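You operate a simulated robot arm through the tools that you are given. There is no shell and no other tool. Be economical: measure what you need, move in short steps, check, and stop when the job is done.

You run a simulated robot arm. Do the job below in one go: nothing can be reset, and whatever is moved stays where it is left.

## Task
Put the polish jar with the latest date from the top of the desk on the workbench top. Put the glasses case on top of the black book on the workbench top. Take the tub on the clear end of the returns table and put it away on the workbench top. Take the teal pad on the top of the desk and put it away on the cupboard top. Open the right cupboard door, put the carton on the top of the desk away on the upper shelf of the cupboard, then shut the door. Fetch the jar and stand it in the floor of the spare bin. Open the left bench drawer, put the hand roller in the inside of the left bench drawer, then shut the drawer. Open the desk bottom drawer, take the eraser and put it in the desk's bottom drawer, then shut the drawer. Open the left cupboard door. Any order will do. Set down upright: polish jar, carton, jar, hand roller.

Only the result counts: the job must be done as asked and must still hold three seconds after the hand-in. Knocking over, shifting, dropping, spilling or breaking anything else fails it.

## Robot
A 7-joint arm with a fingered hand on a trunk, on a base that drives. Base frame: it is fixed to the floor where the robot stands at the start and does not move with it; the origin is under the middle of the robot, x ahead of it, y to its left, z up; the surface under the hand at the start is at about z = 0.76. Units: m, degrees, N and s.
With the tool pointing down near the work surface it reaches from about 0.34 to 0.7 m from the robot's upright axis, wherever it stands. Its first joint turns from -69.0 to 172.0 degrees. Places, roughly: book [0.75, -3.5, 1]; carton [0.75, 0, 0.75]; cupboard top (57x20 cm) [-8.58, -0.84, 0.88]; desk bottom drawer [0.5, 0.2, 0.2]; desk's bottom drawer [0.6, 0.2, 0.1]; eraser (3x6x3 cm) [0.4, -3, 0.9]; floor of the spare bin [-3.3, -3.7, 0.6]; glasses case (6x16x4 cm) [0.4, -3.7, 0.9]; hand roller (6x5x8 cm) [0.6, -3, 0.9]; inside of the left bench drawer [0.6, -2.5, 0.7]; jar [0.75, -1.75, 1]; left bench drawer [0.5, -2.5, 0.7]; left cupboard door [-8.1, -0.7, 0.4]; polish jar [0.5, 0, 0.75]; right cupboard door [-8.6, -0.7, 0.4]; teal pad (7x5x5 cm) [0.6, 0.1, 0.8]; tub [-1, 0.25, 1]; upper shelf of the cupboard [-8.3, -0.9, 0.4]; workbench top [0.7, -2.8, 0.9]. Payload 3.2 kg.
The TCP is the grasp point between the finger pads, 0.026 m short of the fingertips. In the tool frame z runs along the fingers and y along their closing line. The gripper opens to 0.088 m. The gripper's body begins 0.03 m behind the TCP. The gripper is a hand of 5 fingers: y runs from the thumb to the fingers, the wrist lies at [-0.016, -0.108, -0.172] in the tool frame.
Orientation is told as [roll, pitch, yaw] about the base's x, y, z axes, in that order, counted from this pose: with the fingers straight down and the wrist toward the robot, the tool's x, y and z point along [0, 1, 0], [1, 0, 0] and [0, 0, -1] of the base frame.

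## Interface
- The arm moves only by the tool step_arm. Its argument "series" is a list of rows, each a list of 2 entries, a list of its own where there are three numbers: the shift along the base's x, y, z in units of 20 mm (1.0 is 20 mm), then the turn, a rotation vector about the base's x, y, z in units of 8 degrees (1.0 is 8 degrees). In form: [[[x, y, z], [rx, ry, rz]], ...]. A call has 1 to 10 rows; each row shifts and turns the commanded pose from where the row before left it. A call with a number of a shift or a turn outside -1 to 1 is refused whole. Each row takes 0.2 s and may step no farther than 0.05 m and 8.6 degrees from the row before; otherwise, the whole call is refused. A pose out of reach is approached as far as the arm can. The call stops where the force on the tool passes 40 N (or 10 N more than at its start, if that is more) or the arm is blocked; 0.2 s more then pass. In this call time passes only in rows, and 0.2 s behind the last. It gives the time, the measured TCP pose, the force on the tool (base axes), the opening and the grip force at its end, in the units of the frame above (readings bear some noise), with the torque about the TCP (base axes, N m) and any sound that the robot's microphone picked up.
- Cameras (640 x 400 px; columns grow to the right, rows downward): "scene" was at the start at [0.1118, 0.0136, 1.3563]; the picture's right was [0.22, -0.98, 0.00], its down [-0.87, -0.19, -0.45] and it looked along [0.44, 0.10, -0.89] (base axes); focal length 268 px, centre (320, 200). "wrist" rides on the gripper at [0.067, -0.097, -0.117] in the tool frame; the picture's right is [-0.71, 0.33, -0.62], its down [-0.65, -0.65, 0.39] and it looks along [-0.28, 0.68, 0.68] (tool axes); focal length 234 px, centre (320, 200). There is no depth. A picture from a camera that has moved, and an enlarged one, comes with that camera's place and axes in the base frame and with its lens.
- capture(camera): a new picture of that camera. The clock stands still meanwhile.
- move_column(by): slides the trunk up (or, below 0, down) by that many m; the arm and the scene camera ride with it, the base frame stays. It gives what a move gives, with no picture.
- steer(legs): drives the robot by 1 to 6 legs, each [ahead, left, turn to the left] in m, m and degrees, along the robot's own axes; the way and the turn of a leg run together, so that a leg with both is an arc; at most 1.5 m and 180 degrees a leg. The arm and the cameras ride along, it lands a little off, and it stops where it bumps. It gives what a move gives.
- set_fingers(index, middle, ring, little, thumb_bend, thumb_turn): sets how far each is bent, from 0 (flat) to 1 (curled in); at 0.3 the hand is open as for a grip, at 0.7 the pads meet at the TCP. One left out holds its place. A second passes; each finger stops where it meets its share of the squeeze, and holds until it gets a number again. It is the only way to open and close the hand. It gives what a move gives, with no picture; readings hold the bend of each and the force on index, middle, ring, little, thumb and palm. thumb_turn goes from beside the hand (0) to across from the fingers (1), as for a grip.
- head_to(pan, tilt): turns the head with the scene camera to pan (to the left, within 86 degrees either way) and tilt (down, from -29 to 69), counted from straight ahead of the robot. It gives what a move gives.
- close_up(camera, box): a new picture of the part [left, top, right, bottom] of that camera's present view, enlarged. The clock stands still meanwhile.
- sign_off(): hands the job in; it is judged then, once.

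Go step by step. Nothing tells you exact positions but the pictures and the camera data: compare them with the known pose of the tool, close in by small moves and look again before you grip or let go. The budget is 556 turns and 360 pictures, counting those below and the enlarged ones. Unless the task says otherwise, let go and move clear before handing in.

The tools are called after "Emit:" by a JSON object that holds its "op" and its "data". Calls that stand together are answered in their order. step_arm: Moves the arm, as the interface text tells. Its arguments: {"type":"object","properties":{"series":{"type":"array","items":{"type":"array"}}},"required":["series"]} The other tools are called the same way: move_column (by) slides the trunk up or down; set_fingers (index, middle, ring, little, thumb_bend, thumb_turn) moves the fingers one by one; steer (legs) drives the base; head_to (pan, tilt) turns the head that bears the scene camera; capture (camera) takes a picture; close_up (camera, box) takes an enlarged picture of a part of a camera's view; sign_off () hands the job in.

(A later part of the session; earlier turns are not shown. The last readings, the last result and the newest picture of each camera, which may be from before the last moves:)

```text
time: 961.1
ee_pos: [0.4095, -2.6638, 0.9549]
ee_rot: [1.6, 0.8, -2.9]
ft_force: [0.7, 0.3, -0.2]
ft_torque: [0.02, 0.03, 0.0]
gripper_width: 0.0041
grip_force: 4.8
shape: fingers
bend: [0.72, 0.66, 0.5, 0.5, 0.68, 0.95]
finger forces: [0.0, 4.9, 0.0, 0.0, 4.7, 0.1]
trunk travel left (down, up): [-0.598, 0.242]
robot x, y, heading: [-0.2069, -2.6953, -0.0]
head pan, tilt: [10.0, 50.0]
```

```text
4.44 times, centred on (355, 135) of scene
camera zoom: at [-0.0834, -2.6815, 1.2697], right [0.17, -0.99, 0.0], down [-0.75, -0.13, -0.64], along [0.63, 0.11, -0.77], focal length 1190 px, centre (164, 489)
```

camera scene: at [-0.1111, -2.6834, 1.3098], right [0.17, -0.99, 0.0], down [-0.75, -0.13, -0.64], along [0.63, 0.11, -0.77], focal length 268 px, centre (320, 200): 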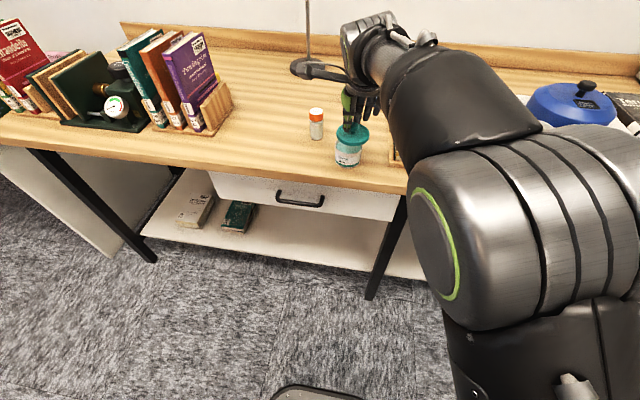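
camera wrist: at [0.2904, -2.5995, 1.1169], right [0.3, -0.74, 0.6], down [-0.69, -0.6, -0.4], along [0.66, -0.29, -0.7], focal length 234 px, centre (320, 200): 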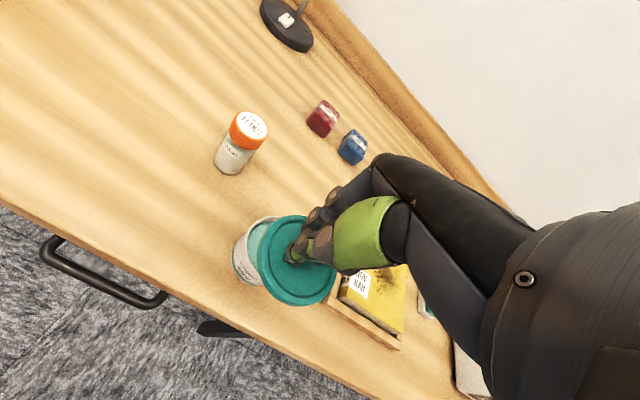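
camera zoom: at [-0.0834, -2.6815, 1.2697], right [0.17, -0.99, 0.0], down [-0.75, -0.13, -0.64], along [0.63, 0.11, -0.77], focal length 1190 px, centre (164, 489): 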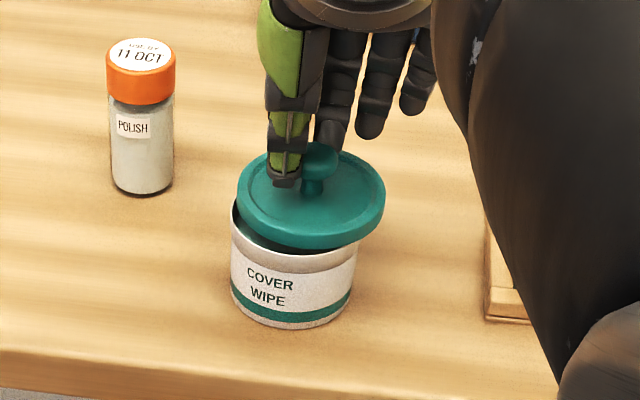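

Emit:
{"op": "step_arm", "data": {"series": [[[0, 0.42, 0], [0, 0, 0]]]}}

Emit:
{"op": "move_column", "data": {"by": -0.008}}

Emit:
{"op": "close_up", "data": {"camera": "wrist", "box": [200, 170, 380, 340]}}

Emit:
{"op": "close_up", "data": {"camera": "scene", "box": [310, 90, 400, 180]}}

```text
time: 961.5
ee_pos: [0.4104, -2.6591, 0.9604]
ee_rot: [2.4, 0.7, -3.2]
ft_force: [-0.8, 0.2, -0.5]
ft_torque: [0.02, -0.02, 0.01]
gripper_width: 0.0037
grip_force: 4.9
shape: fingers
bend: [0.72, 0.66, 0.5, 0.5, 0.68, 0.95]
finger forces: [0.1, 4.8, 0.0, 0.0, 4.6, 0.0]
trunk travel left (down, up): [-0.598, 0.242]
robot x, y, heading: [-0.2068, -2.6928, -0.0]
head pan, tilt: [10.0, 50.0]
```

```text
time: 962.1
ee_pos: [0.4098, -2.6598, 0.9524]
ee_rot: [2.3, 0.6, -3.4]
ft_force: [2.0, 1.0, 6.9]
ft_torque: [0.03, -0.01, 0.03]
gripper_width: 0.0033
grip_force: 7.3
shape: fingers
bend: [0.72, 0.65, 0.5, 0.5, 0.68, 0.95]
finger forces: [1.1, 6.6, 0.1, 0.0, 6.9, 0.0]
trunk travel left (down, up): [-0.59, 0.25]
robot x, y, heading: [-0.2087, -2.6965, -0.2]
head pan, tilt: [10.0, 50.0]
```

```text
2.35 times, centred on (290, 255) of wrist
camera zoom: at [0.3194, -2.5938, 1.0733], right [0.29, -0.75, 0.59], down [-0.69, -0.59, -0.41], along [0.66, -0.29, -0.7], focal length 551 px, centre (391, 71)
```

zoom: 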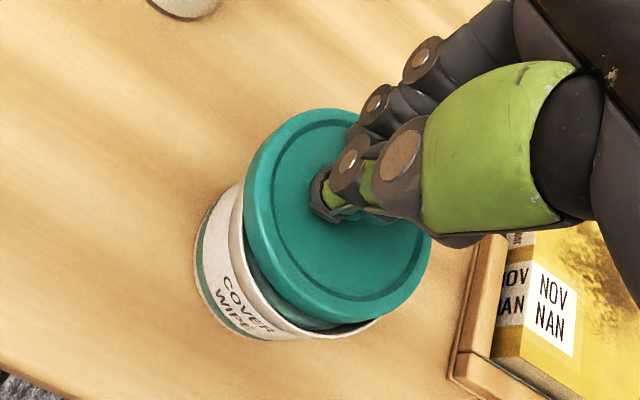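

```text
4.44 times, centred on (355, 135) of scene
camera zoom: at [-0.084, -2.6812, 1.2619], right [0.17, -0.99, 0.0], down [-0.75, -0.13, -0.64], along [0.63, 0.11, -0.77], focal length 1190 px, centre (164, 489)
```

zoom: 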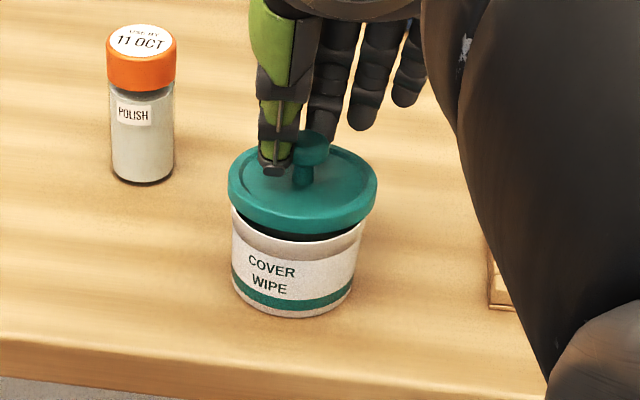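

Emit:
{"op": "move_column", "data": {"by": 0.006}}

Emit:
{"op": "step_arm", "data": {"series": [[[-0.2, 0.18, 0], [-0.1, 0, 0]]]}}

Emit:
{"op": "move_column", "data": {"by": -0.012}}

Emit:
{"op": "close_up", "data": {"camera": "scene", "box": [310, 90, 400, 180]}}

```text
time: 962.6
ee_pos: [0.4115, -2.66, 0.9556]
ee_rot: [2.3, 1.1, -3.4]
ft_force: [0.2, 0.7, 0.0]
ft_torque: [0.0, 0.03, 0.0]
gripper_width: 0.0031
grip_force: 5.3
shape: fingers
bend: [0.72, 0.66, 0.5, 0.5, 0.68, 0.95]
finger forces: [0.3, 4.8, 0.0, 0.0, 4.7, 0.1]
trunk travel left (down, up): [-0.596, 0.244]
robot x, y, heading: [-0.2092, -2.6969, -0.2]
head pan, tilt: [10.0, 50.0]
```

```text
time: 963.0
ee_pos: [0.4096, -2.6649, 0.9543]
ee_rot: [1.9, 1.3, -4.3]
ft_force: [0.4, 0.3, 0.9]
ft_torque: [0.04, -0.02, 0.0]
gripper_width: 0.0033
grip_force: 5.4
shape: fingers
bend: [0.72, 0.66, 0.5, 0.5, 0.68, 0.95]
finger forces: [0.4, 5.4, 0.1, 0.0, 4.9, 0.0]
trunk travel left (down, up): [-0.596, 0.244]
robot x, y, heading: [-0.2102, -2.6926, -0.1]
head pan, tilt: [10.0, 50.0]
```

```text
time: 963.6
ee_pos: [0.4107, -2.6636, 0.9482]
ee_rot: [2.1, 0.5, -4.2]
ft_force: [6.3, -1.7, 13.1]
ft_torque: [-0.09, -0.14, 0.01]
gripper_width: 0.0015
grip_force: 10.5
shape: fingers
bend: [0.72, 0.64, 0.5, 0.5, 0.69, 0.95]
finger forces: [2.5, 11.8, 0.0, 0.0, 5.6, 0.1]
trunk travel left (down, up): [-0.584, 0.256]
robot x, y, heading: [-0.2061, -2.6933, 0.1]
head pan, tilt: [10.0, 50.0]
```

```text
4.44 times, centred on (355, 135) of scene
camera zoom: at [-0.0841, -2.6821, 1.2559], right [0.17, -0.99, 0.0], down [-0.75, -0.13, -0.64], along [0.63, 0.11, -0.77], focal length 1190 px, centre (164, 489)
```

zoom: 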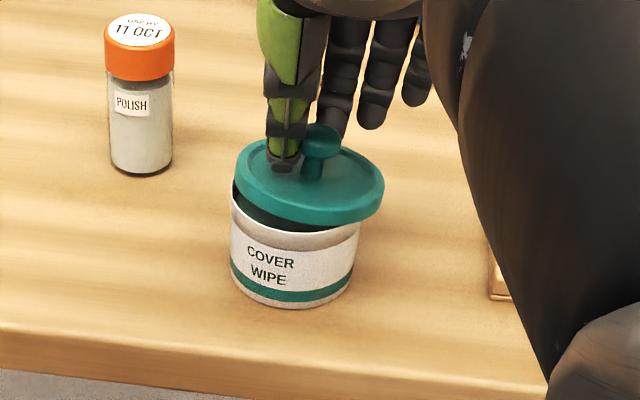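

Emit:
{"op": "move_column", "data": {"by": 0.012}}

Emit:
{"op": "steer", "data": {"legs": [[-0.005, 0.008, 0]]}}

Emit:
{"op": "move_column", "data": {"by": -0.01}}

Emit:
{"op": "close_up", "data": {"camera": "scene", "box": [310, 90, 400, 180]}}

```text
time: 964.2
ee_pos: [0.4078, -2.6604, 0.9572]
ee_rot: [2.1, 1.1, -3.9]
ft_force: [-0.2, 0.0, 0.1]
ft_torque: [-0.03, 0.0, 0.02]
gripper_width: 0.003
grip_force: 5.8
shape: fingers
bend: [0.72, 0.65, 0.5, 0.5, 0.68, 0.95]
finger forces: [0.5, 6.0, 0.1, 0.0, 5.7, 0.1]
trunk travel left (down, up): [-0.596, 0.244]
robot x, y, heading: [-0.2078, -2.6956, -0.1]
head pan, tilt: [10.0, 50.0]
```

```text
time: 965.0
ee_pos: [0.4026, -2.6507, 0.958]
ee_rot: [2.2, 0.9, -3.8]
ft_force: [0.4, -0.1, -0.2]
ft_torque: [0.0, -0.03, -0.01]
gripper_width: 0.0029
grip_force: 6.0
shape: fingers
bend: [0.72, 0.65, 0.5, 0.5, 0.68, 0.95]
finger forces: [0.6, 6.0, 0.0, 0.1, 5.7, 0.0]
trunk travel left (down, up): [-0.596, 0.244]
robot x, y, heading: [-0.2158, -2.6873, -0.1]
head pan, tilt: [10.0, 50.0]
```

```text
time: 965.5
ee_pos: [0.4037, -2.6532, 0.95]
ee_rot: [2.6, 0.8, -3.9]
ft_force: [-0.6, 1.0, 2.3]
ft_torque: [-0.01, -0.05, -0.02]
gripper_width: 0.0047
grip_force: 6.6
shape: fingers
bend: [0.72, 0.72, 0.5, 0.5, 0.67, 0.95]
finger forces: [0.1, 7.4, 0.0, 0.0, 5.7, 0.0]
trunk travel left (down, up): [-0.586, 0.254]
robot x, y, heading: [-0.2125, -2.687, -0.1]
head pan, tilt: [10.0, 50.0]
```

```text
4.44 times, centred on (355, 135) of scene
camera zoom: at [-0.0886, -2.6732, 1.2578], right [0.17, -0.99, 0.0], down [-0.75, -0.13, -0.64], along [0.63, 0.11, -0.77], focal length 1190 px, centre (164, 489)
```

zoom: 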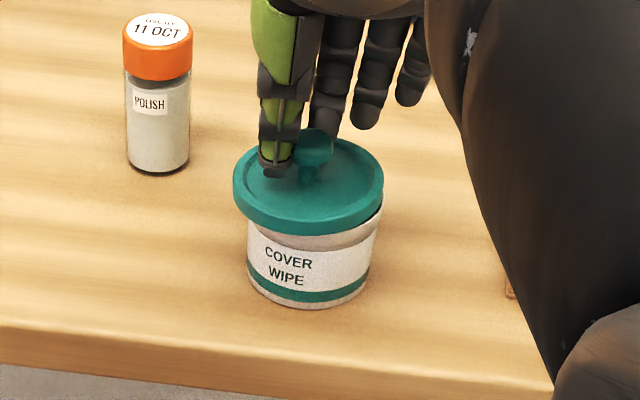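

Emit:
{"op": "steer", "data": {"legs": [[0, -0.005, 0]]}}

Emit:
{"op": "move_column", "data": {"by": -0.008}}

Emit:
{"op": "close_up", "data": {"camera": "scene", "box": [310, 90, 400, 180]}}

```text
time: 966.3
ee_pos: [0.4034, -2.6588, 0.9485]
ee_rot: [2.4, 1.0, -3.9]
ft_force: [0.4, 0.1, 0.7]
ft_torque: [-0.03, 0.0, -0.01]
gripper_width: 0.0045
grip_force: 5.2
shape: fingers
bend: [0.72, 0.71, 0.5, 0.5, 0.67, 0.95]
finger forces: [0.0, 5.4, 0.0, 0.0, 5.1, 0.0]
trunk travel left (down, up): [-0.586, 0.254]
robot x, y, heading: [-0.2145, -2.6874, -0.1]
head pan, tilt: [10.0, 50.0]
```

```text
time: 966.8
ee_pos: [0.4023, -2.6581, 0.9441]
ee_rot: [2.6, 0.4, -4.0]
ft_force: [1.0, 1.3, 11.9]
ft_torque: [-0.03, 0.01, 0.05]
gripper_width: 0.0046
grip_force: 8.8
shape: fingers
bend: [0.72, 0.72, 0.5, 0.5, 0.67, 0.94]
finger forces: [0.0, 9.3, 0.0, 0.0, 7.8, 0.0]
trunk travel left (down, up): [-0.578, 0.262]
robot x, y, heading: [-0.2133, -2.6889, -0.2]
head pan, tilt: [10.0, 50.0]
heard: snap
```

```text
4.44 times, centred on (355, 135) of scene
camera zoom: at [-0.0899, -2.6783, 1.2501], right [0.17, -0.99, 0.0], down [-0.75, -0.13, -0.64], along [0.63, 0.11, -0.77], focal length 1190 px, centre (164, 489)
```

zoom: 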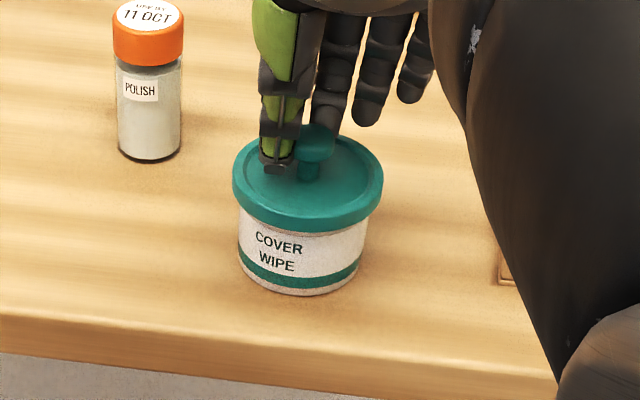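

Snapped on. Release gently and rise.

Emit:
{"op": "set_fingers", "data": {"index": 0.45, "middle": 0.45, "ring": 0.45, "little": 0.45, "thumb_bend": 0.42}}

Emit:
{"op": "move_column", "data": {"by": 0.15}}

Emit:
{"op": "close_up", "data": {"camera": "wrist", "box": [120, 120, 400, 340]}}

```text
time: 967.8
ee_pos: [0.4045, -2.6578, 0.9416]
ee_rot: [2.5, 1.0, -3.8]
ft_force: [0.1, 0.2, 0.7]
ft_torque: [0.04, 0.01, -0.01]
gripper_width: 0.0592
grip_force: 0.1
shape: fingers
bend: [0.45, 0.45, 0.45, 0.45, 0.42, 0.97]
finger forces: [0.0, 0.2, 0.0, 0.1, 0.0, 0.0]
trunk travel left (down, up): [-0.578, 0.262]
robot x, y, heading: [-0.2157, -2.688, 0.2]
head pan, tilt: [10.0, 50.0]
```

```text
time: 969.6
ee_pos: [0.4048, -2.658, 1.0919]
ee_rot: [2.4, 0.9, -3.9]
ft_force: [0.6, 0.0, -0.1]
ft_torque: [0.0, -0.04, 0.01]
gripper_width: 0.0591
grip_force: 0.1
shape: fingers
bend: [0.45, 0.45, 0.45, 0.45, 0.42, 0.97]
finger forces: [0.0, 0.0, 0.0, 0.1, 0.1, 0.1]
trunk travel left (down, up): [-0.728, 0.112]
robot x, y, heading: [-0.2146, -2.6931, 0.0]
head pan, tilt: [10.0, 50.0]
```

```text
1.82 times, centred on (260, 230) of wrist
camera zoom: at [0.3134, -2.5923, 1.2133], right [0.29, -0.76, 0.59], down [-0.7, -0.59, -0.41], along [0.65, -0.29, -0.7], focal length 426 px, centre (429, 146)
```

zoom: 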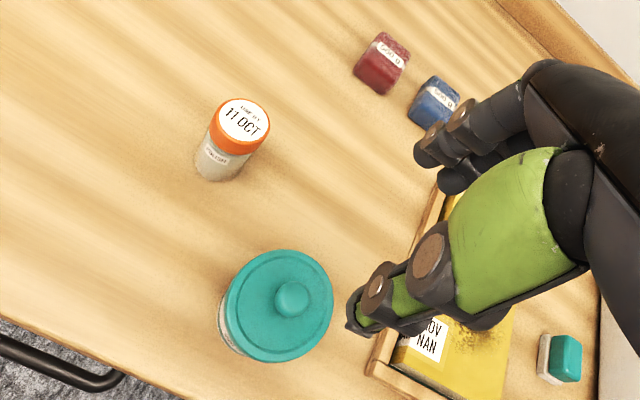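

Tub and lid are done. Now the carton: drive to the desk.

Emit:
{"op": "steer", "data": {"legs": [[-0.2, 0, 0], [0, 0, 90], [1.3, 0, 0], [1.3, 0, 0], [0, 0, -90]]}}

Emit:
{"op": "head_to", "data": {"pan": 0, "tilt": 45}}

Emit:
{"op": "capture", "data": {"camera": "scene"}}

Emit:
{"op": "capture", "data": {"camera": "wrist"}}

```text
time: 991.2
ee_pos: [0.1826, -0.0251, 1.0916]
ee_rot: [2.5, 0.8, -3.9]
ft_force: [-0.1, -0.1, -0.2]
ft_torque: [-0.01, 0.0, 0.01]
gripper_width: 0.0595
grip_force: 0.1
shape: fingers
bend: [0.45, 0.45, 0.45, 0.45, 0.42, 0.97]
finger forces: [0.1, 0.0, 0.1, 0.0, 0.0, 0.0]
trunk travel left (down, up): [-0.728, 0.112]
robot x, y, heading: [-0.4317, -0.0581, -0.0]
head pan, tilt: [10.0, 50.0]
```

```text
time: 992.0
ee_pos: [0.1836, -0.0243, 1.0922]
ee_rot: [2.5, 0.8, -3.9]
ft_force: [0.1, -0.8, 0.2]
ft_torque: [0.0, -0.01, 0.01]
gripper_width: 0.0592
grip_force: 0.0
shape: fingers
bend: [0.45, 0.45, 0.45, 0.45, 0.42, 0.97]
finger forces: [0.0, 0.0, 0.1, 0.1, 0.0, 0.0]
trunk travel left (down, up): [-0.728, 0.112]
robot x, y, heading: [-0.4324, -0.0614, 0.1]
head pan, tilt: [0.0, 45.0]
```

```text
57 pictures are left
camera scene: at [-0.3033, -0.0581, 1.4066], right [0.0, -1.0, 0.0], down [-0.71, 0.0, -0.71], along [0.71, 0.0, -0.71], focal length 268 px, centre (320, 200)
```

scene: 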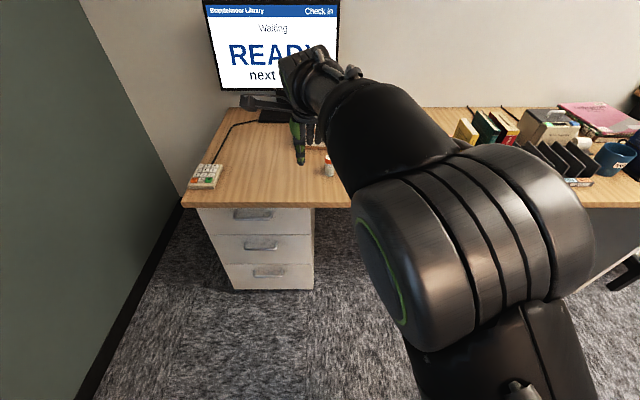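

```text
56 pictures are left
camera wrist: at [0.0927, 0.0414, 1.2138], right [0.29, -0.76, 0.59], down [-0.7, -0.58, -0.41], along [0.65, -0.29, -0.7], focal length 234 px, centre (320, 200)
```

wrist: 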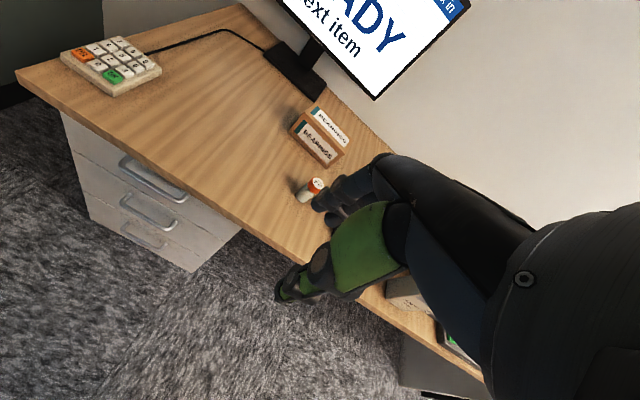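

Emit:
{"op": "close_up", "data": {"camera": "wrist", "box": [270, 90, 370, 190]}}

```text
4.00 times, centred on (320, 140) of wrist
camera zoom: at [0.0927, 0.0414, 1.2138], right [0.29, -0.76, 0.59], down [-0.7, -0.58, -0.41], along [0.65, -0.29, -0.7], focal length 937 px, centre (320, 440)
```

zoom: 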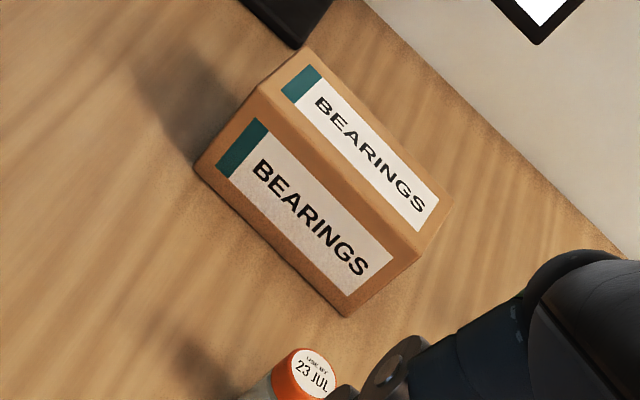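

The carton measures about 0.157×0.079×0.089 m, centre (0.683, -0.055), yaw -7°. Plan: first move it with a top grip to the desk's front with its long side toward me, then regrip horizontally for the shelf. Approach from above.

Emit:
{"op": "set_fingers", "data": {"index": 0.22, "middle": 0.22, "ring": 0.22, "little": 0.22, "thumb_bend": 0.2}}

Emit:
{"op": "steer", "data": {"legs": [[0.46, -0.03, 0]]}}

Emit:
{"op": "step_arm", "data": {"series": [[[0.5, 0, -0.5], [-0.3, 0, -0.35]], [[0.5, 0, -0.5], [0, -0.1, 0]], [[0.5, 0, -0.5], [0, 0, 0]]]}}

Emit:
{"op": "capture", "data": {"camera": "wrist"}}

```text
time: 993.0
ee_pos: [0.1832, -0.0251, 1.0918]
ee_rot: [2.5, 0.9, -3.9]
ft_force: [-0.2, 0.3, -0.9]
ft_torque: [-0.02, 0.0, 0.03]
gripper_width: 0.1035
grip_force: 0.1
shape: fingers
bend: [0.22, 0.22, 0.22, 0.22, 0.21, 0.97]
finger forces: [0.0, 0.1, 0.0, 0.0, 0.0, 0.0]
trunk travel left (down, up): [-0.728, 0.112]
robot x, y, heading: [-0.4365, -0.0573, -0.0]
head pan, tilt: [0.0, 45.0]
```

```text
time: 995.7
ee_pos: [0.6434, -0.0528, 1.0919]
ee_rot: [2.5, 1.0, -3.9]
ft_force: [0.4, 0.8, 0.4]
ft_torque: [0.03, 0.01, 0.0]
gripper_width: 0.1035
grip_force: 0.0
shape: fingers
bend: [0.22, 0.22, 0.22, 0.22, 0.21, 0.97]
finger forces: [0.1, 0.0, 0.0, 0.1, 0.0, 0.0]
trunk travel left (down, up): [-0.728, 0.112]
robot x, y, heading: [0.0258, -0.0908, -0.4]
head pan, tilt: [0.0, 45.0]
```

```text
time: 996.5
ee_pos: [0.6787, -0.0644, 1.0668]
ee_rot: [1.6, 0.0, -7.9]
ft_force: [0.3, 0.4, -0.2]
ft_torque: [0.01, 0.04, -0.02]
gripper_width: 0.1038
grip_force: 0.0
shape: fingers
bend: [0.22, 0.22, 0.22, 0.22, 0.21, 0.97]
finger forces: [0.1, 0.1, 0.0, 0.0, 0.0, 0.2]
trunk travel left (down, up): [-0.728, 0.112]
robot x, y, heading: [0.0278, -0.0855, -0.1]
head pan, tilt: [0.0, 45.0]
```

```text
54 pictures are left
camera wrist: at [0.5921, 0.0104, 1.1856], right [0.23, -0.76, 0.6], down [-0.74, -0.54, -0.41], along [0.64, -0.35, -0.69], focal length 234 px, centre (320, 200)
```

wrist: 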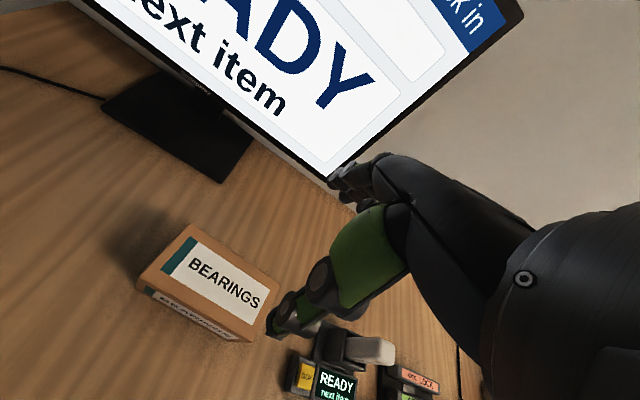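

Emit:
{"op": "step_arm", "data": {"series": [[[0, 0.6, 0], [0, 0, 0]]]}}

Emit:
{"op": "move_column", "data": {"by": -0.18}}

Emit:
{"op": "capture", "data": {"camera": "wrist"}}

```text
time: 996.9
ee_pos: [0.6802, -0.0558, 1.0667]
ee_rot: [2.0, 0.3, -8.2]
ft_force: [-0.1, 0.1, 0.7]
ft_torque: [0.0, -0.02, 0.02]
gripper_width: 0.1036
grip_force: 0.0
shape: fingers
bend: [0.22, 0.22, 0.22, 0.22, 0.21, 0.97]
finger forces: [0.0, 0.0, 0.0, 0.1, 0.1, 0.0]
trunk travel left (down, up): [-0.728, 0.112]
robot x, y, heading: [0.0262, -0.0864, -0.0]
head pan, tilt: [0.0, 45.0]
```

```text
time: 998.9
ee_pos: [0.6798, -0.0563, 0.8827]
ee_rot: [1.7, 0.4, -8.2]
ft_force: [0.7, 0.5, -0.1]
ft_torque: [-0.02, 0.01, -0.03]
gripper_width: 0.1035
grip_force: 0.1
shape: fingers
bend: [0.22, 0.22, 0.22, 0.22, 0.21, 0.97]
finger forces: [0.0, 0.0, 0.1, 0.1, 0.0, 0.1]
trunk travel left (down, up): [-0.548, 0.292]
robot x, y, heading: [0.029, -0.0849, 0.1]
head pan, tilt: [0.0, 45.0]
```

```text
53 pictures are left
camera wrist: at [0.5938, 0.0186, 1.0037], right [0.23, -0.77, 0.6], down [-0.74, -0.54, -0.4], along [0.63, -0.35, -0.69], focal length 234 px, centre (320, 200)
```

wrist: 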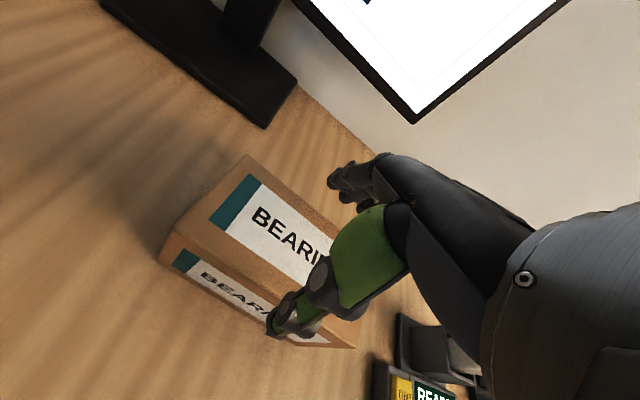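

Emit:
{"op": "move_column", "data": {"by": -0.06}}

Emit:
{"op": "set_fingers", "data": {"index": 0.7, "middle": 0.7, "ring": 0.7, "little": 0.7, "thumb_bend": 0.65}}

Emit:
{"op": "move_column", "data": {"by": 0.12}}

Emit:
{"op": "capture", "data": {"camera": "wrist"}}

```text
time: 999.9
ee_pos: [0.6807, -0.057, 0.8328]
ee_rot: [1.7, -0.7, -8.3]
ft_force: [7.9, 1.5, 28.3]
ft_torque: [-0.75, -0.84, 0.35]
gripper_width: 0.1078
grip_force: 13.8
shape: fingers
bend: [0.2, 0.22, 0.19, 0.19, 0.2, 0.97]
finger forces: [9.5, 0.1, 8.6, 7.2, 2.1, 0.0]
trunk travel left (down, up): [-0.488, 0.352]
robot x, y, heading: [0.0225, -0.0861, -0.1]
head pan, tilt: [0.0, 45.0]
```

```text
time: 1000.9
ee_pos: [0.6793, -0.0571, 0.8346]
ee_rot: [2.1, -0.9, -8.3]
ft_force: [10.4, -3.4, 30.3]
ft_torque: [-1.09, -1.15, 0.76]
gripper_width: 0.11
grip_force: 51.6
shape: fingers
bend: [0.24, 0.38, 0.24, 0.26, 0.22, 0.94]
finger forces: [17.0, 11.7, 18.4, 17.7, 37.9, 0.1]
trunk travel left (down, up): [-0.488, 0.352]
robot x, y, heading: [0.0285, -0.0872, -0.0]
head pan, tilt: [0.0, 45.0]
```

```text
time: 1002.4
ee_pos: [0.6809, -0.0566, 0.9433]
ee_rot: [1.6, 0.4, -8.3]
ft_force: [-0.4, 0.4, -4.5]
ft_torque: [-0.01, -0.01, 0.01]
gripper_width: 0.1091
grip_force: 40.9
shape: fingers
bend: [0.25, 0.41, 0.26, 0.31, 0.22, 0.91]
finger forces: [13.9, 8.5, 10.9, 7.9, 40.3, 0.1]
trunk travel left (down, up): [-0.608, 0.232]
robot x, y, heading: [0.0304, -0.0907, -0.2]
head pan, tilt: [0.0, 45.0]
```

```text
52 pictures are left
camera wrist: at [0.5948, 0.0182, 1.0638], right [0.23, -0.77, 0.6], down [-0.74, -0.54, -0.4], along [0.63, -0.35, -0.69], focal length 234 px, centre (320, 200)
```

wrist: 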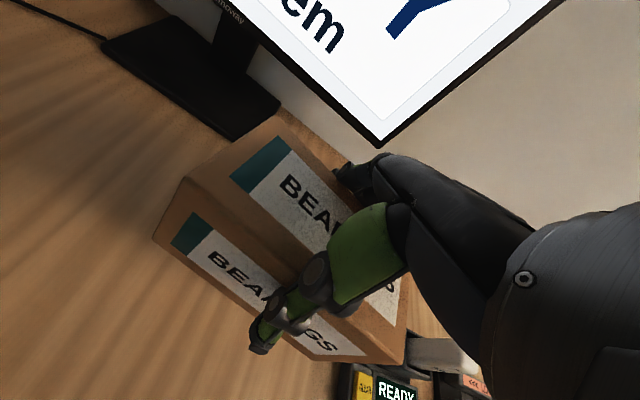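

Carton is held. Back off, turn it 90°, and set it at the desk's front.

Emit:
{"op": "steer", "data": {"legs": [[-0.24, 0, 0], [0, 0.19, 0]]}}

Emit:
{"op": "step_arm", "data": {"series": [[[-0.3, 0, 0], [0, 0, 1]], [[-0.3, 0, 0], [0, 0, 1]], [[-0.3, 0, 0], [0, 0, 1]], [[0, 0, 0], [0, 0, 1]], [[0, 0, 0], [0, 0, 1]], [[0, 0, 0], [0, 0, 1]], [[0, 0, 0], [0, 0, 1]], [[0, 0, 0], [0, 0, 1]], [[0, 0, 0], [0, 0, 1]], [[0, 0, 0], [0, 0, 1]]]}}

Emit:
{"op": "step_arm", "data": {"series": [[[0, 0, 0], [0, 0, 1]], [[0, 0, 0], [0, 0, 0.3]]]}}

Emit:
{"op": "capture", "data": {"camera": "scene"}}

```text
time: 1005.3
ee_pos: [0.4484, 0.1309, 0.9422]
ee_rot: [1.6, 0.5, -8.6]
ft_force: [0.5, 0.5, -4.5]
ft_torque: [-0.07, -0.02, 0.01]
gripper_width: 0.1092
grip_force: 40.6
shape: fingers
bend: [0.25, 0.41, 0.26, 0.31, 0.22, 0.91]
finger forces: [13.9, 8.7, 10.7, 7.9, 40.1, 0.1]
trunk travel left (down, up): [-0.608, 0.232]
robot x, y, heading: [-0.2056, 0.103, -0.2]
head pan, tilt: [0.0, 45.0]
```

```text
time: 1007.5
ee_pos: [0.4099, 0.1353, 0.9409]
ee_rot: [1.7, 0.6, 71.6]
ft_force: [0.8, -0.5, -3.6]
ft_torque: [0.02, -0.05, 0.0]
gripper_width: 0.1089
grip_force: 39.0
shape: fingers
bend: [0.25, 0.41, 0.27, 0.31, 0.22, 0.91]
finger forces: [13.3, 8.4, 10.3, 7.2, 38.3, 0.0]
out of reach, approached as far as the arm can: row 9, 10
trunk travel left (down, up): [-0.608, 0.232]
robot x, y, heading: [-0.207, 0.1024, -0.3]
head pan, tilt: [0.0, 45.0]
```

```text
time: 1008.1
ee_pos: [0.3893, 0.1375, 0.9455]
ee_rot: [1.7, 0.5, 82.0]
ft_force: [0.6, -0.4, -4.2]
ft_torque: [-0.03, -0.05, -0.01]
gripper_width: 0.1088
grip_force: 38.7
shape: fingers
bend: [0.25, 0.41, 0.27, 0.31, 0.22, 0.91]
finger forces: [13.2, 8.4, 10.2, 7.2, 38.3, 0.0]
out of reach, approached as far as the arm can: row 1, 2
trunk travel left (down, up): [-0.608, 0.232]
robot x, y, heading: [-0.2064, 0.1022, -0.2]
head pan, tilt: [0.0, 45.0]
```

```text
51 pictures are left
camera scene: at [-0.0728, 0.1019, 1.2866], right [-0.01, -1.0, 0.0], down [-0.71, 0.0, -0.71], along [0.71, 0.0, -0.71], focal length 268 px, centre (320, 200)
```

scene: 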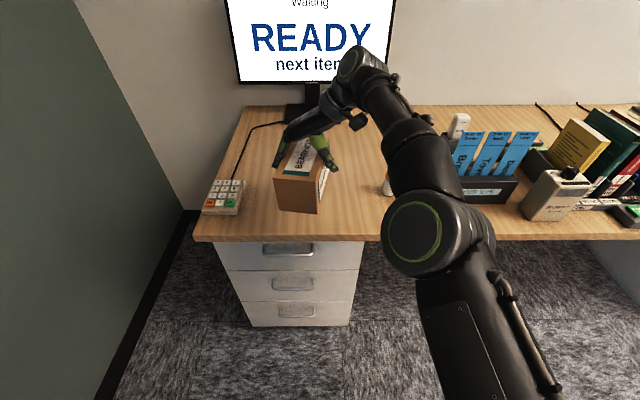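

Emit:
{"op": "steer", "data": {"legs": [[0.055, 0, 0]]}}

Emit:
{"op": "move_column", "data": {"by": -0.1}}

Emit:
{"op": "move_column", "data": {"by": -0.008}}

Emit:
{"op": "move_column", "data": {"by": -0.005}}

```text
time: 1009.1
ee_pos: [0.4437, 0.1357, 0.9449]
ee_rot: [1.9, 0.6, 81.9]
ft_force: [0.5, -0.8, -4.5]
ft_torque: [0.02, -0.02, -0.02]
gripper_width: 0.1092
grip_force: 38.5
shape: fingers
bend: [0.25, 0.41, 0.27, 0.31, 0.22, 0.91]
finger forces: [13.2, 8.5, 10.3, 7.1, 38.0, 0.0]
trunk travel left (down, up): [-0.608, 0.232]
robot x, y, heading: [-0.1514, 0.1027, -0.2]
head pan, tilt: [0.0, 45.0]
```

```text
time: 1010.4
ee_pos: [0.4423, 0.1375, 0.8458]
ee_rot: [1.8, 0.4, 81.8]
ft_force: [-0.4, 0.5, -4.0]
ft_torque: [0.03, -0.02, -0.01]
gripper_width: 0.1092
grip_force: 38.5
shape: fingers
bend: [0.25, 0.41, 0.27, 0.31, 0.22, 0.91]
finger forces: [13.2, 8.4, 10.1, 7.2, 37.9, 0.0]
trunk travel left (down, up): [-0.508, 0.332]
robot x, y, heading: [-0.1528, 0.1023, -0.3]
head pan, tilt: [0.0, 45.0]
```

```text
time: 1011.0
ee_pos: [0.442, 0.1363, 0.8378]
ee_rot: [1.6, 0.4, 81.8]
ft_force: [0.0, 0.9, 1.0]
ft_torque: [0.13, -0.33, 0.04]
gripper_width: 0.1088
grip_force: 39.7
shape: fingers
bend: [0.26, 0.41, 0.27, 0.31, 0.22, 0.91]
finger forces: [12.6, 8.3, 10.5, 9.3, 38.4, 0.1]
trunk travel left (down, up): [-0.5, 0.34]
robot x, y, heading: [-0.1489, 0.1017, -0.4]
head pan, tilt: [0.0, 45.0]
```

```text
time: 1011.5
ee_pos: [0.4409, 0.1363, 0.8372]
ee_rot: [1.2, 0.1, 81.7]
ft_force: [3.1, -1.8, 18.8]
ft_torque: [0.65, -0.6, 0.05]
gripper_width: 0.109
grip_force: 43.7
shape: fingers
bend: [0.26, 0.41, 0.27, 0.3, 0.22, 0.91]
finger forces: [15.8, 9.2, 11.4, 10.5, 40.8, 0.0]
trunk travel left (down, up): [-0.495, 0.345]
robot x, y, heading: [-0.1529, 0.104, -0.4]
head pan, tilt: [0.0, 45.0]
```

Carton stands on the desk. Release, rise, back away and go to the handshake pose.

Emit:
{"op": "set_fingers", "data": {"index": 0.1, "middle": 0.1, "ring": 0.1, "little": 0.1, "thumb_bend": 0.1}}

Emit:
{"op": "move_column", "data": {"by": 0.22}}

Emit:
{"op": "capture", "data": {"camera": "scene"}}

```text
time: 1012.5
ee_pos: [0.4422, 0.1363, 0.8335]
ee_rot: [1.7, 0.4, 81.8]
ft_force: [-0.5, 0.0, -0.5]
ft_torque: [0.01, -0.02, -0.01]
gripper_width: 0.1174
grip_force: 0.5
shape: fingers
bend: [0.1, 0.1, 0.1, 0.1, 0.1, 0.97]
finger forces: [0.0, 0.0, 0.1, 0.1, 0.8, 0.0]
trunk travel left (down, up): [-0.495, 0.345]
robot x, y, heading: [-0.1495, 0.1031, -0.4]
head pan, tilt: [0.0, 45.0]
```

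```text
time: 1014.8
ee_pos: [0.4434, 0.1361, 1.0522]
ee_rot: [1.7, 0.5, 81.8]
ft_force: [0.2, 0.0, 0.3]
ft_torque: [0.02, 0.01, -0.01]
gripper_width: 0.1168
grip_force: 0.1
shape: fingers
bend: [0.1, 0.1, 0.1, 0.1, 0.1, 0.97]
finger forces: [0.0, 0.0, 0.0, 0.1, 0.0, 0.0]
trunk travel left (down, up): [-0.715, 0.125]
robot x, y, heading: [-0.1539, 0.1024, -0.1]
head pan, tilt: [0.0, 45.0]
```

```text
50 pictures are left
camera scene: at [-0.0199, 0.1021, 1.3936], right [-0.01, -1.0, 0.0], down [-0.71, 0.0, -0.71], along [0.71, 0.0, -0.71], focal length 268 px, centre (320, 200)
```

scene: 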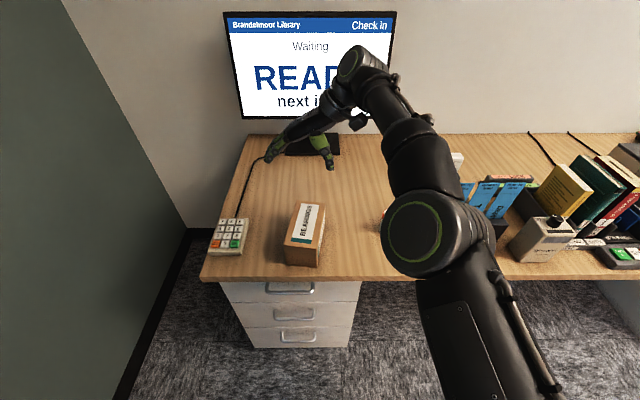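

Carton stands with its end toward me: about x 0.366–0.51, y centre 0.143, yaw -8°. Back off and rotate to the handshake pose.

Emit:
{"op": "steer", "data": {"legs": [[-0.35, 0, 0]]}}

Emit:
{"op": "step_arm", "data": {"series": [[[0, 0, 0.2], [0, 0, -1]], [[0, 0, 0.2], [0, 0, -1]], [[0, 0, 0.2], [0, 0, -1]], [[0, 0, 0.2], [0, 0, -1]], [[0, 0, 0.2], [0, 0, -1]], [[0, 0, 0], [0, 0, -1]], [[0, 0, 0], [0, 0, -1]], [[0, 0, 0], [0, 0, -1]], [[0, 0, 0], [0, 0, -1]], [[0, 0, 0], [0, 0, -1]]]}}

Emit:
{"op": "step_arm", "data": {"series": [[[0, 0, 0.4], [0.577, -0.577, -0.577]], [[0, 0, 0.4], [0.577, -0.577, -0.577]], [[0, 0, 0.4], [0.577, -0.577, -0.577]], [[0, 0, 0.4], [0.577, -0.577, -0.577]], [[0, 0, 0.4], [0.577, -0.577, -0.577]], [[0, 0, 0.4], [0.577, -0.577, -0.577]], [[0, 0, 0.4], [0.577, -0.577, -0.577]], [[0, 0, 0.4], [0.577, -0.577, -0.577]]]}}

Emit:
{"op": "step_arm", "data": {"series": [[[0, 0, 0.4], [0.577, -0.577, -0.577]], [[0, 0, 0.4], [0.577, -0.577, -0.577]], [[0, 0, 0.4], [0.577, -0.577, -0.577]], [[0, 0, 0.4], [0.577, -0.577, -0.577]], [[0, 0, 0.4], [0.577, -0.577, -0.577]], [[0, 0, 0.4], [0.577, -0.577, -0.577]], [[0, 0, 0.4], [0.577, -0.577, -0.577]]]}}

```text
time: 1017.1
ee_pos: [0.0886, 0.1387, 1.0535]
ee_rot: [1.7, 0.5, 81.9]
ft_force: [-0.3, 0.0, -1.3]
ft_torque: [0.01, 0.01, 0.0]
gripper_width: 0.1169
grip_force: 0.1
shape: fingers
bend: [0.1, 0.1, 0.1, 0.1, 0.1, 0.97]
finger forces: [0.0, 0.0, 0.1, 0.0, 0.0, 0.1]
trunk travel left (down, up): [-0.715, 0.125]
robot x, y, heading: [-0.5047, 0.1037, -0.4]
head pan, tilt: [0.0, 45.0]
```

```text
time: 1019.3
ee_pos: [0.0886, 0.1392, 1.0734]
ee_rot: [1.6, 0.5, 1.7]
ft_force: [0.4, 0.8, -0.2]
ft_torque: [-0.04, 0.02, 0.02]
gripper_width: 0.1172
grip_force: 0.0
shape: fingers
bend: [0.1, 0.1, 0.1, 0.1, 0.1, 0.97]
finger forces: [0.0, 0.0, 0.1, 0.1, 0.0, 0.1]
trunk travel left (down, up): [-0.715, 0.125]
robot x, y, heading: [-0.5047, 0.1081, 0.0]
head pan, tilt: [0.0, 45.0]
```

```text
time: 1021.1
ee_pos: [0.0878, 0.1362, 1.1274]
ee_rot: [44.6, -19.8, -42.9]
ft_force: [0.0, 0.3, 0.4]
ft_torque: [0.0, -0.01, 0.0]
gripper_width: 0.1171
grip_force: 0.0
shape: fingers
bend: [0.1, 0.1, 0.1, 0.1, 0.1, 0.97]
finger forces: [0.0, 0.1, 0.0, 0.1, 0.0, 0.0]
out of reach, approached as far as the arm can: row 6
trunk travel left (down, up): [-0.715, 0.125]
robot x, y, heading: [-0.5027, 0.1051, -0.3]
head pan, tilt: [0.0, 45.0]
```

```text
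time: 1022.7
ee_pos: [0.088, 0.1385, 1.1999]
ee_rot: [87.3, -3.7, -86.5]
ft_force: [0.2, 0.5, 0.4]
ft_torque: [-0.02, -0.01, 0.0]
gripper_width: 0.1171
grip_force: 0.1
shape: fingers
bend: [0.1, 0.1, 0.1, 0.1, 0.1, 0.97]
finger forces: [0.1, 0.1, 0.0, 0.0, 0.0, 0.0]
out of reach, approached as far as the arm can: row 2, 7
trunk travel left (down, up): [-0.715, 0.125]
robot x, y, heading: [-0.5061, 0.1068, -0.2]
head pan, tilt: [0.0, 45.0]
```

Emit:
{"op": "step_arm", "data": {"series": [[[0, 0, 0], [0, 0, -0.72]], [[0, 0, 0], [0, 0, -0.72]]]}}

Emit:
{"op": "move_column", "data": {"by": -0.375}}

Emit:
{"op": "head_to", "data": {"pan": 5, "tilt": 35}}

Emit:
{"op": "capture", "data": {"camera": "scene"}}

```text
time: 1023.3
ee_pos: [0.0882, 0.1358, 1.1998]
ee_rot: [87.7, -3.7, -98.0]
ft_force: [-0.4, 0.2, -0.1]
ft_torque: [0.0, -0.03, 0.04]
gripper_width: 0.1171
grip_force: 0.1
shape: fingers
bend: [0.1, 0.1, 0.1, 0.1, 0.1, 0.97]
finger forces: [0.1, 0.1, 0.0, 0.0, 0.0, 0.0]
trunk travel left (down, up): [-0.715, 0.125]
robot x, y, heading: [-0.5054, 0.1082, -0.3]
head pan, tilt: [0.0, 45.0]
```

```text
time: 1026.9
ee_pos: [0.0891, 0.136, 0.8246]
ee_rot: [87.7, -3.8, -97.8]
ft_force: [-0.5, 0.0, 0.5]
ft_torque: [0.0, 0.0, 0.03]
gripper_width: 0.117
grip_force: 0.0
shape: fingers
bend: [0.1, 0.1, 0.1, 0.1, 0.1, 0.97]
finger forces: [0.0, 0.1, 0.0, 0.0, 0.0, 0.1]
trunk travel left (down, up): [-0.34, 0.5]
robot x, y, heading: [-0.504, 0.1037, -0.3]
head pan, tilt: [0.0, 45.0]
```

```text
time: 1027.7
ee_pos: [0.0895, 0.1364, 0.8247]
ee_rot: [87.7, -3.8, -98.0]
ft_force: [0.0, -1.3, 0.8]
ft_torque: [-0.03, -0.03, -0.02]
gripper_width: 0.1171
grip_force: 0.1
shape: fingers
bend: [0.1, 0.1, 0.1, 0.1, 0.1, 0.97]
finger forces: [0.1, 0.0, 0.1, 0.0, 0.0, 0.0]
trunk travel left (down, up): [-0.34, 0.5]
robot x, y, heading: [-0.5045, 0.1015, -0.2]
head pan, tilt: [5.0, 35.0]
```

```text
49 pictures are left
camera scene: at [-0.3663, 0.1121, 1.0334], right [0.08, -1.0, 0.0], down [-0.57, -0.05, -0.82], along [0.82, 0.07, -0.57], focal length 268 px, centre (320, 200)
```

scene: 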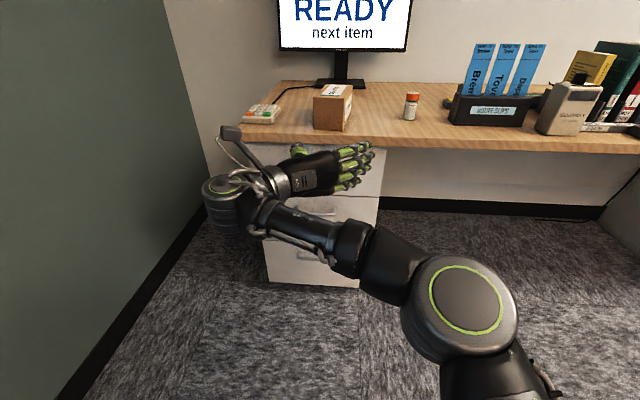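

Emit:
{"op": "set_fingers", "data": {"little": 1.0}}

Emit:
{"op": "move_column", "data": {"by": 0.008}}

Emit:
{"op": "steer", "data": {"legs": [[0.22, 0.009, 0]]}}

Emit:
{"op": "capture", "data": {"camera": "scene"}}

Emit:
{"op": "capture", "data": {"camera": "wrist"}}

```text
time: 1028.7
ee_pos: [0.0896, 0.1358, 0.8247]
ee_rot: [87.7, -3.9, -97.9]
ft_force: [0.4, -0.1, -0.2]
ft_torque: [0.04, 0.0, -0.02]
gripper_width: 0.117
grip_force: 0.0
shape: fingers
bend: [0.1, 0.1, 0.1, 1.0, 0.1, 0.97]
finger forces: [0.0, 0.0, 0.0, 0.0, 0.0, 0.0]
trunk travel left (down, up): [-0.34, 0.5]
robot x, y, heading: [-0.5052, 0.1076, -0.4]
head pan, tilt: [5.0, 35.0]
```

```text
time: 1029.2
ee_pos: [0.0884, 0.137, 0.8333]
ee_rot: [87.7, -3.8, -97.9]
ft_force: [-0.1, 0.1, 0.0]
ft_torque: [0.01, 0.04, 0.01]
gripper_width: 0.1171
grip_force: 0.0
shape: fingers
bend: [0.1, 0.1, 0.1, 1.0, 0.1, 0.97]
finger forces: [0.1, 0.0, 0.1, 0.0, 0.1, 0.1]
trunk travel left (down, up): [-0.348, 0.492]
robot x, y, heading: [-0.5045, 0.1039, -0.3]
head pan, tilt: [5.0, 35.0]
```

```text
time: 1030.9
ee_pos: [0.3074, 0.1415, 0.8327]
ee_rot: [87.7, -3.8, -98.1]
ft_force: [-0.5, 0.1, 0.5]
ft_torque: [0.0, -0.02, 0.0]
gripper_width: 0.1171
grip_force: 0.1
shape: fingers
bend: [0.1, 0.1, 0.1, 1.0, 0.1, 0.97]
finger forces: [0.1, 0.0, 0.0, 0.0, 0.0, 0.0]
trunk travel left (down, up): [-0.348, 0.492]
robot x, y, heading: [-0.2899, 0.1141, -0.5]
head pan, tilt: [5.0, 35.0]
```

```text
48 pictures are left
camera scene: at [-0.1485, 0.1192, 1.0414], right [0.08, -1.0, 0.0], down [-0.57, -0.04, -0.82], along [0.82, 0.06, -0.57], focal length 268 px, centre (320, 200)
```

scene: 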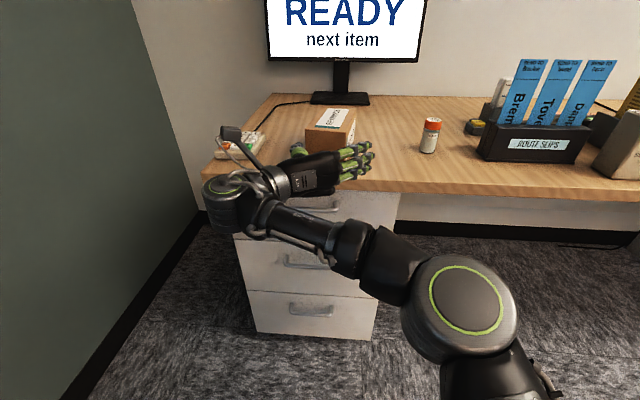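

```text
47 pictures are left
camera wrist: at [0.2086, 0.2574, 0.8977], right [-0.7, -0.28, -0.66], down [0.44, 0.55, -0.71], along [0.56, -0.79, -0.26], focal length 234 px, centre (320, 200)
```

wrist: 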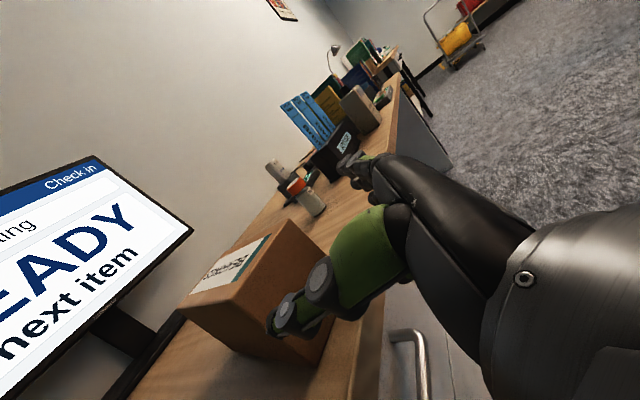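

Emit:
{"op": "close_up", "data": {"camera": "scene", "box": [250, 90, 400, 210]}}

```text
3.33 times, centred on (325, 150) of scene
camera zoom: at [-0.1485, 0.1192, 1.0414], right [0.08, -1.0, 0.0], down [-0.57, -0.04, -0.82], along [0.82, 0.06, -0.57], focal length 892 px, centre (303, 367)
```

zoom: 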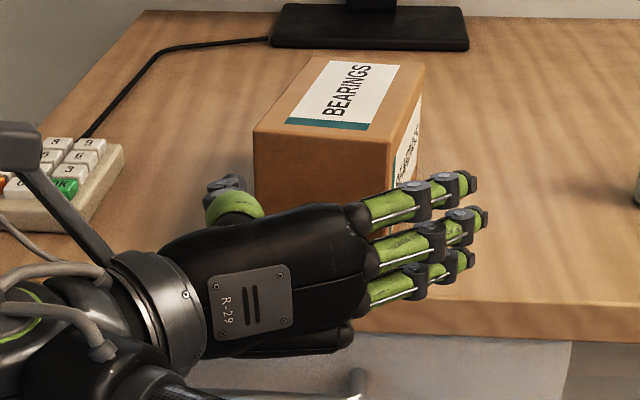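

Emit:
{"op": "steer", "data": {"legs": [[0.05, 0.004, 0]]}}

Emit:
{"op": "close_up", "data": {"camera": "scene", "box": [250, 90, 400, 210]}}

```text
time: 1031.8
ee_pos: [0.3562, 0.1455, 0.8321]
ee_rot: [87.6, -3.8, -98.0]
ft_force: [0.1, -0.1, -0.8]
ft_torque: [-0.03, -0.02, -0.01]
gripper_width: 0.1169
grip_force: 0.1
shape: fingers
bend: [0.1, 0.1, 0.1, 1.0, 0.1, 0.97]
finger forces: [0.0, 0.1, 0.1, 0.0, 0.0, 0.1]
trunk travel left (down, up): [-0.348, 0.492]
robot x, y, heading: [-0.2337, 0.117, -0.3]
head pan, tilt: [5.0, 35.0]
```

```text
3.33 times, centred on (325, 150) of scene
camera zoom: at [-0.098, 0.1228, 1.0414], right [0.08, -1.0, 0.0], down [-0.57, -0.04, -0.82], along [0.82, 0.06, -0.57], focal length 892 px, centre (303, 367)
```

zoom: 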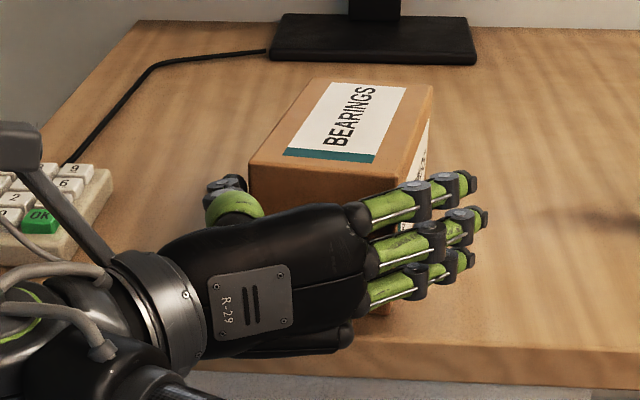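

Emit:
{"op": "steer", "data": {"legs": [[0.045, 0.001, 0]]}}

Emit:
{"op": "close_up", "data": {"camera": "scene", "box": [250, 90, 400, 210]}}

```text
time: 1032.7
ee_pos: [0.4026, 0.1478, 0.8328]
ee_rot: [87.7, -3.8, -98.0]
ft_force: [-1.3, 0.1, -0.6]
ft_torque: [0.01, 0.02, 0.01]
gripper_width: 0.1171
grip_force: 0.0
shape: fingers
bend: [0.1, 0.1, 0.1, 1.0, 0.1, 0.97]
finger forces: [0.1, 0.1, 0.0, 0.1, 0.3, 0.0]
trunk travel left (down, up): [-0.348, 0.492]
robot x, y, heading: [-0.1919, 0.1171, -0.3]
head pan, tilt: [5.0, 35.0]
```

```text
3.33 times, centred on (325, 150) of scene
camera zoom: at [-0.0526, 0.1234, 1.0414], right [0.08, -1.0, 0.0], down [-0.57, -0.04, -0.82], along [0.82, 0.06, -0.57], focal length 892 px, centre (303, 367)
```

zoom: 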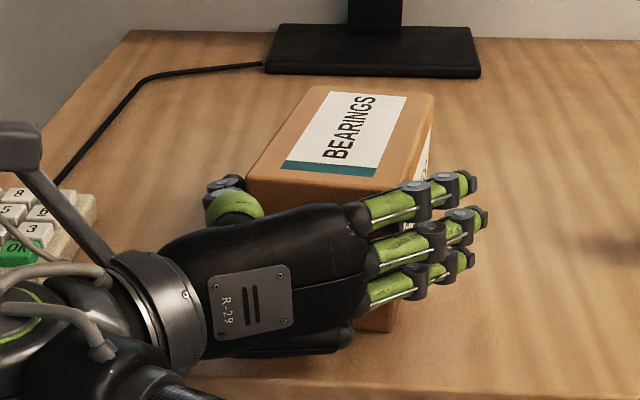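

Emit:
{"op": "steer", "data": {"legs": [[0.015, 0, 0]]}}

Emit:
{"op": "set_fingers", "data": {"index": 0.6, "middle": 0.6, "ring": 0.6, "thumb_bend": 0.6}}

Emit:
{"op": "close_up", "data": {"camera": "scene", "box": [250, 90, 400, 210]}}

```text
time: 1033.5
ee_pos: [0.4179, 0.1463, 0.8327]
ee_rot: [87.7, -3.8, -97.9]
ft_force: [-0.2, 0.3, -0.4]
ft_torque: [0.01, 0.01, -0.01]
gripper_width: 0.1173
grip_force: 0.2
shape: fingers
bend: [0.1, 0.1, 0.1, 1.0, 0.1, 0.97]
finger forces: [0.0, 0.0, 0.1, 0.0, 0.2, 0.0]
trunk travel left (down, up): [-0.348, 0.492]
robot x, y, heading: [-0.1761, 0.1166, -0.6]
head pan, tilt: [5.0, 35.0]
```

```text
time: 1034.5
ee_pos: [0.4163, 0.1465, 0.8328]
ee_rot: [87.7, -3.7, -98.1]
ft_force: [-0.3, -1.7, -0.5]
ft_torque: [-0.27, -0.06, -0.12]
gripper_width: 0.1092
grip_force: 38.9
shape: fingers
bend: [0.26, 0.42, 0.55, 1.0, 0.22, 0.94]
finger forces: [14.7, 9.1, 15.8, 0.0, 38.3, 0.1]
trunk travel left (down, up): [-0.348, 0.492]
robot x, y, heading: [-0.1733, 0.1177, -0.5]
head pan, tilt: [5.0, 35.0]
```

```text
3.33 times, centred on (325, 150) of scene
camera zoom: at [-0.0379, 0.123, 1.0415], right [0.08, -1.0, 0.0], down [-0.57, -0.04, -0.82], along [0.82, 0.06, -0.57], focal length 892 px, centre (303, 367)
```

zoom: 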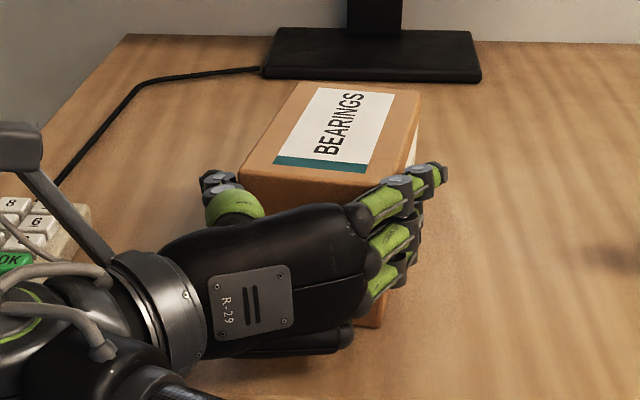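

Gripped. Lift slightly and check level.

Emit:
{"op": "move_column", "data": {"by": 0.06}}

Emit:
{"op": "close_up", "data": {"camera": "scene", "box": [250, 90, 400, 210]}}

```text
time: 1035.5
ee_pos: [0.4178, 0.1455, 0.8907]
ee_rot: [87.6, -3.9, -98.0]
ft_force: [-0.4, 0.3, -3.6]
ft_torque: [0.03, 0.27, 0.02]
gripper_width: 0.1073
grip_force: 36.9
shape: fingers
bend: [0.27, 0.43, 0.56, 1.0, 0.22, 0.94]
finger forces: [11.2, 9.3, 16.3, 0.0, 37.1, 0.0]
trunk travel left (down, up): [-0.408, 0.432]
robot x, y, heading: [-0.178, 0.1166, -0.4]
head pan, tilt: [5.0, 35.0]
```

```text
3.33 times, centred on (325, 150) of scene
camera zoom: at [-0.037, 0.1233, 1.1014], right [0.08, -1.0, 0.0], down [-0.57, -0.04, -0.82], along [0.82, 0.06, -0.57], focal length 892 px, centre (303, 367)
```

zoom: 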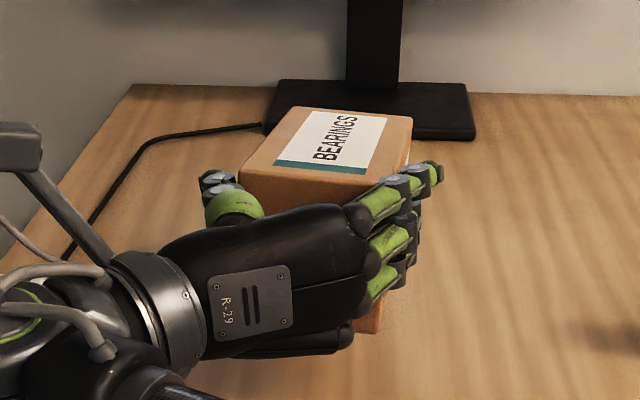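

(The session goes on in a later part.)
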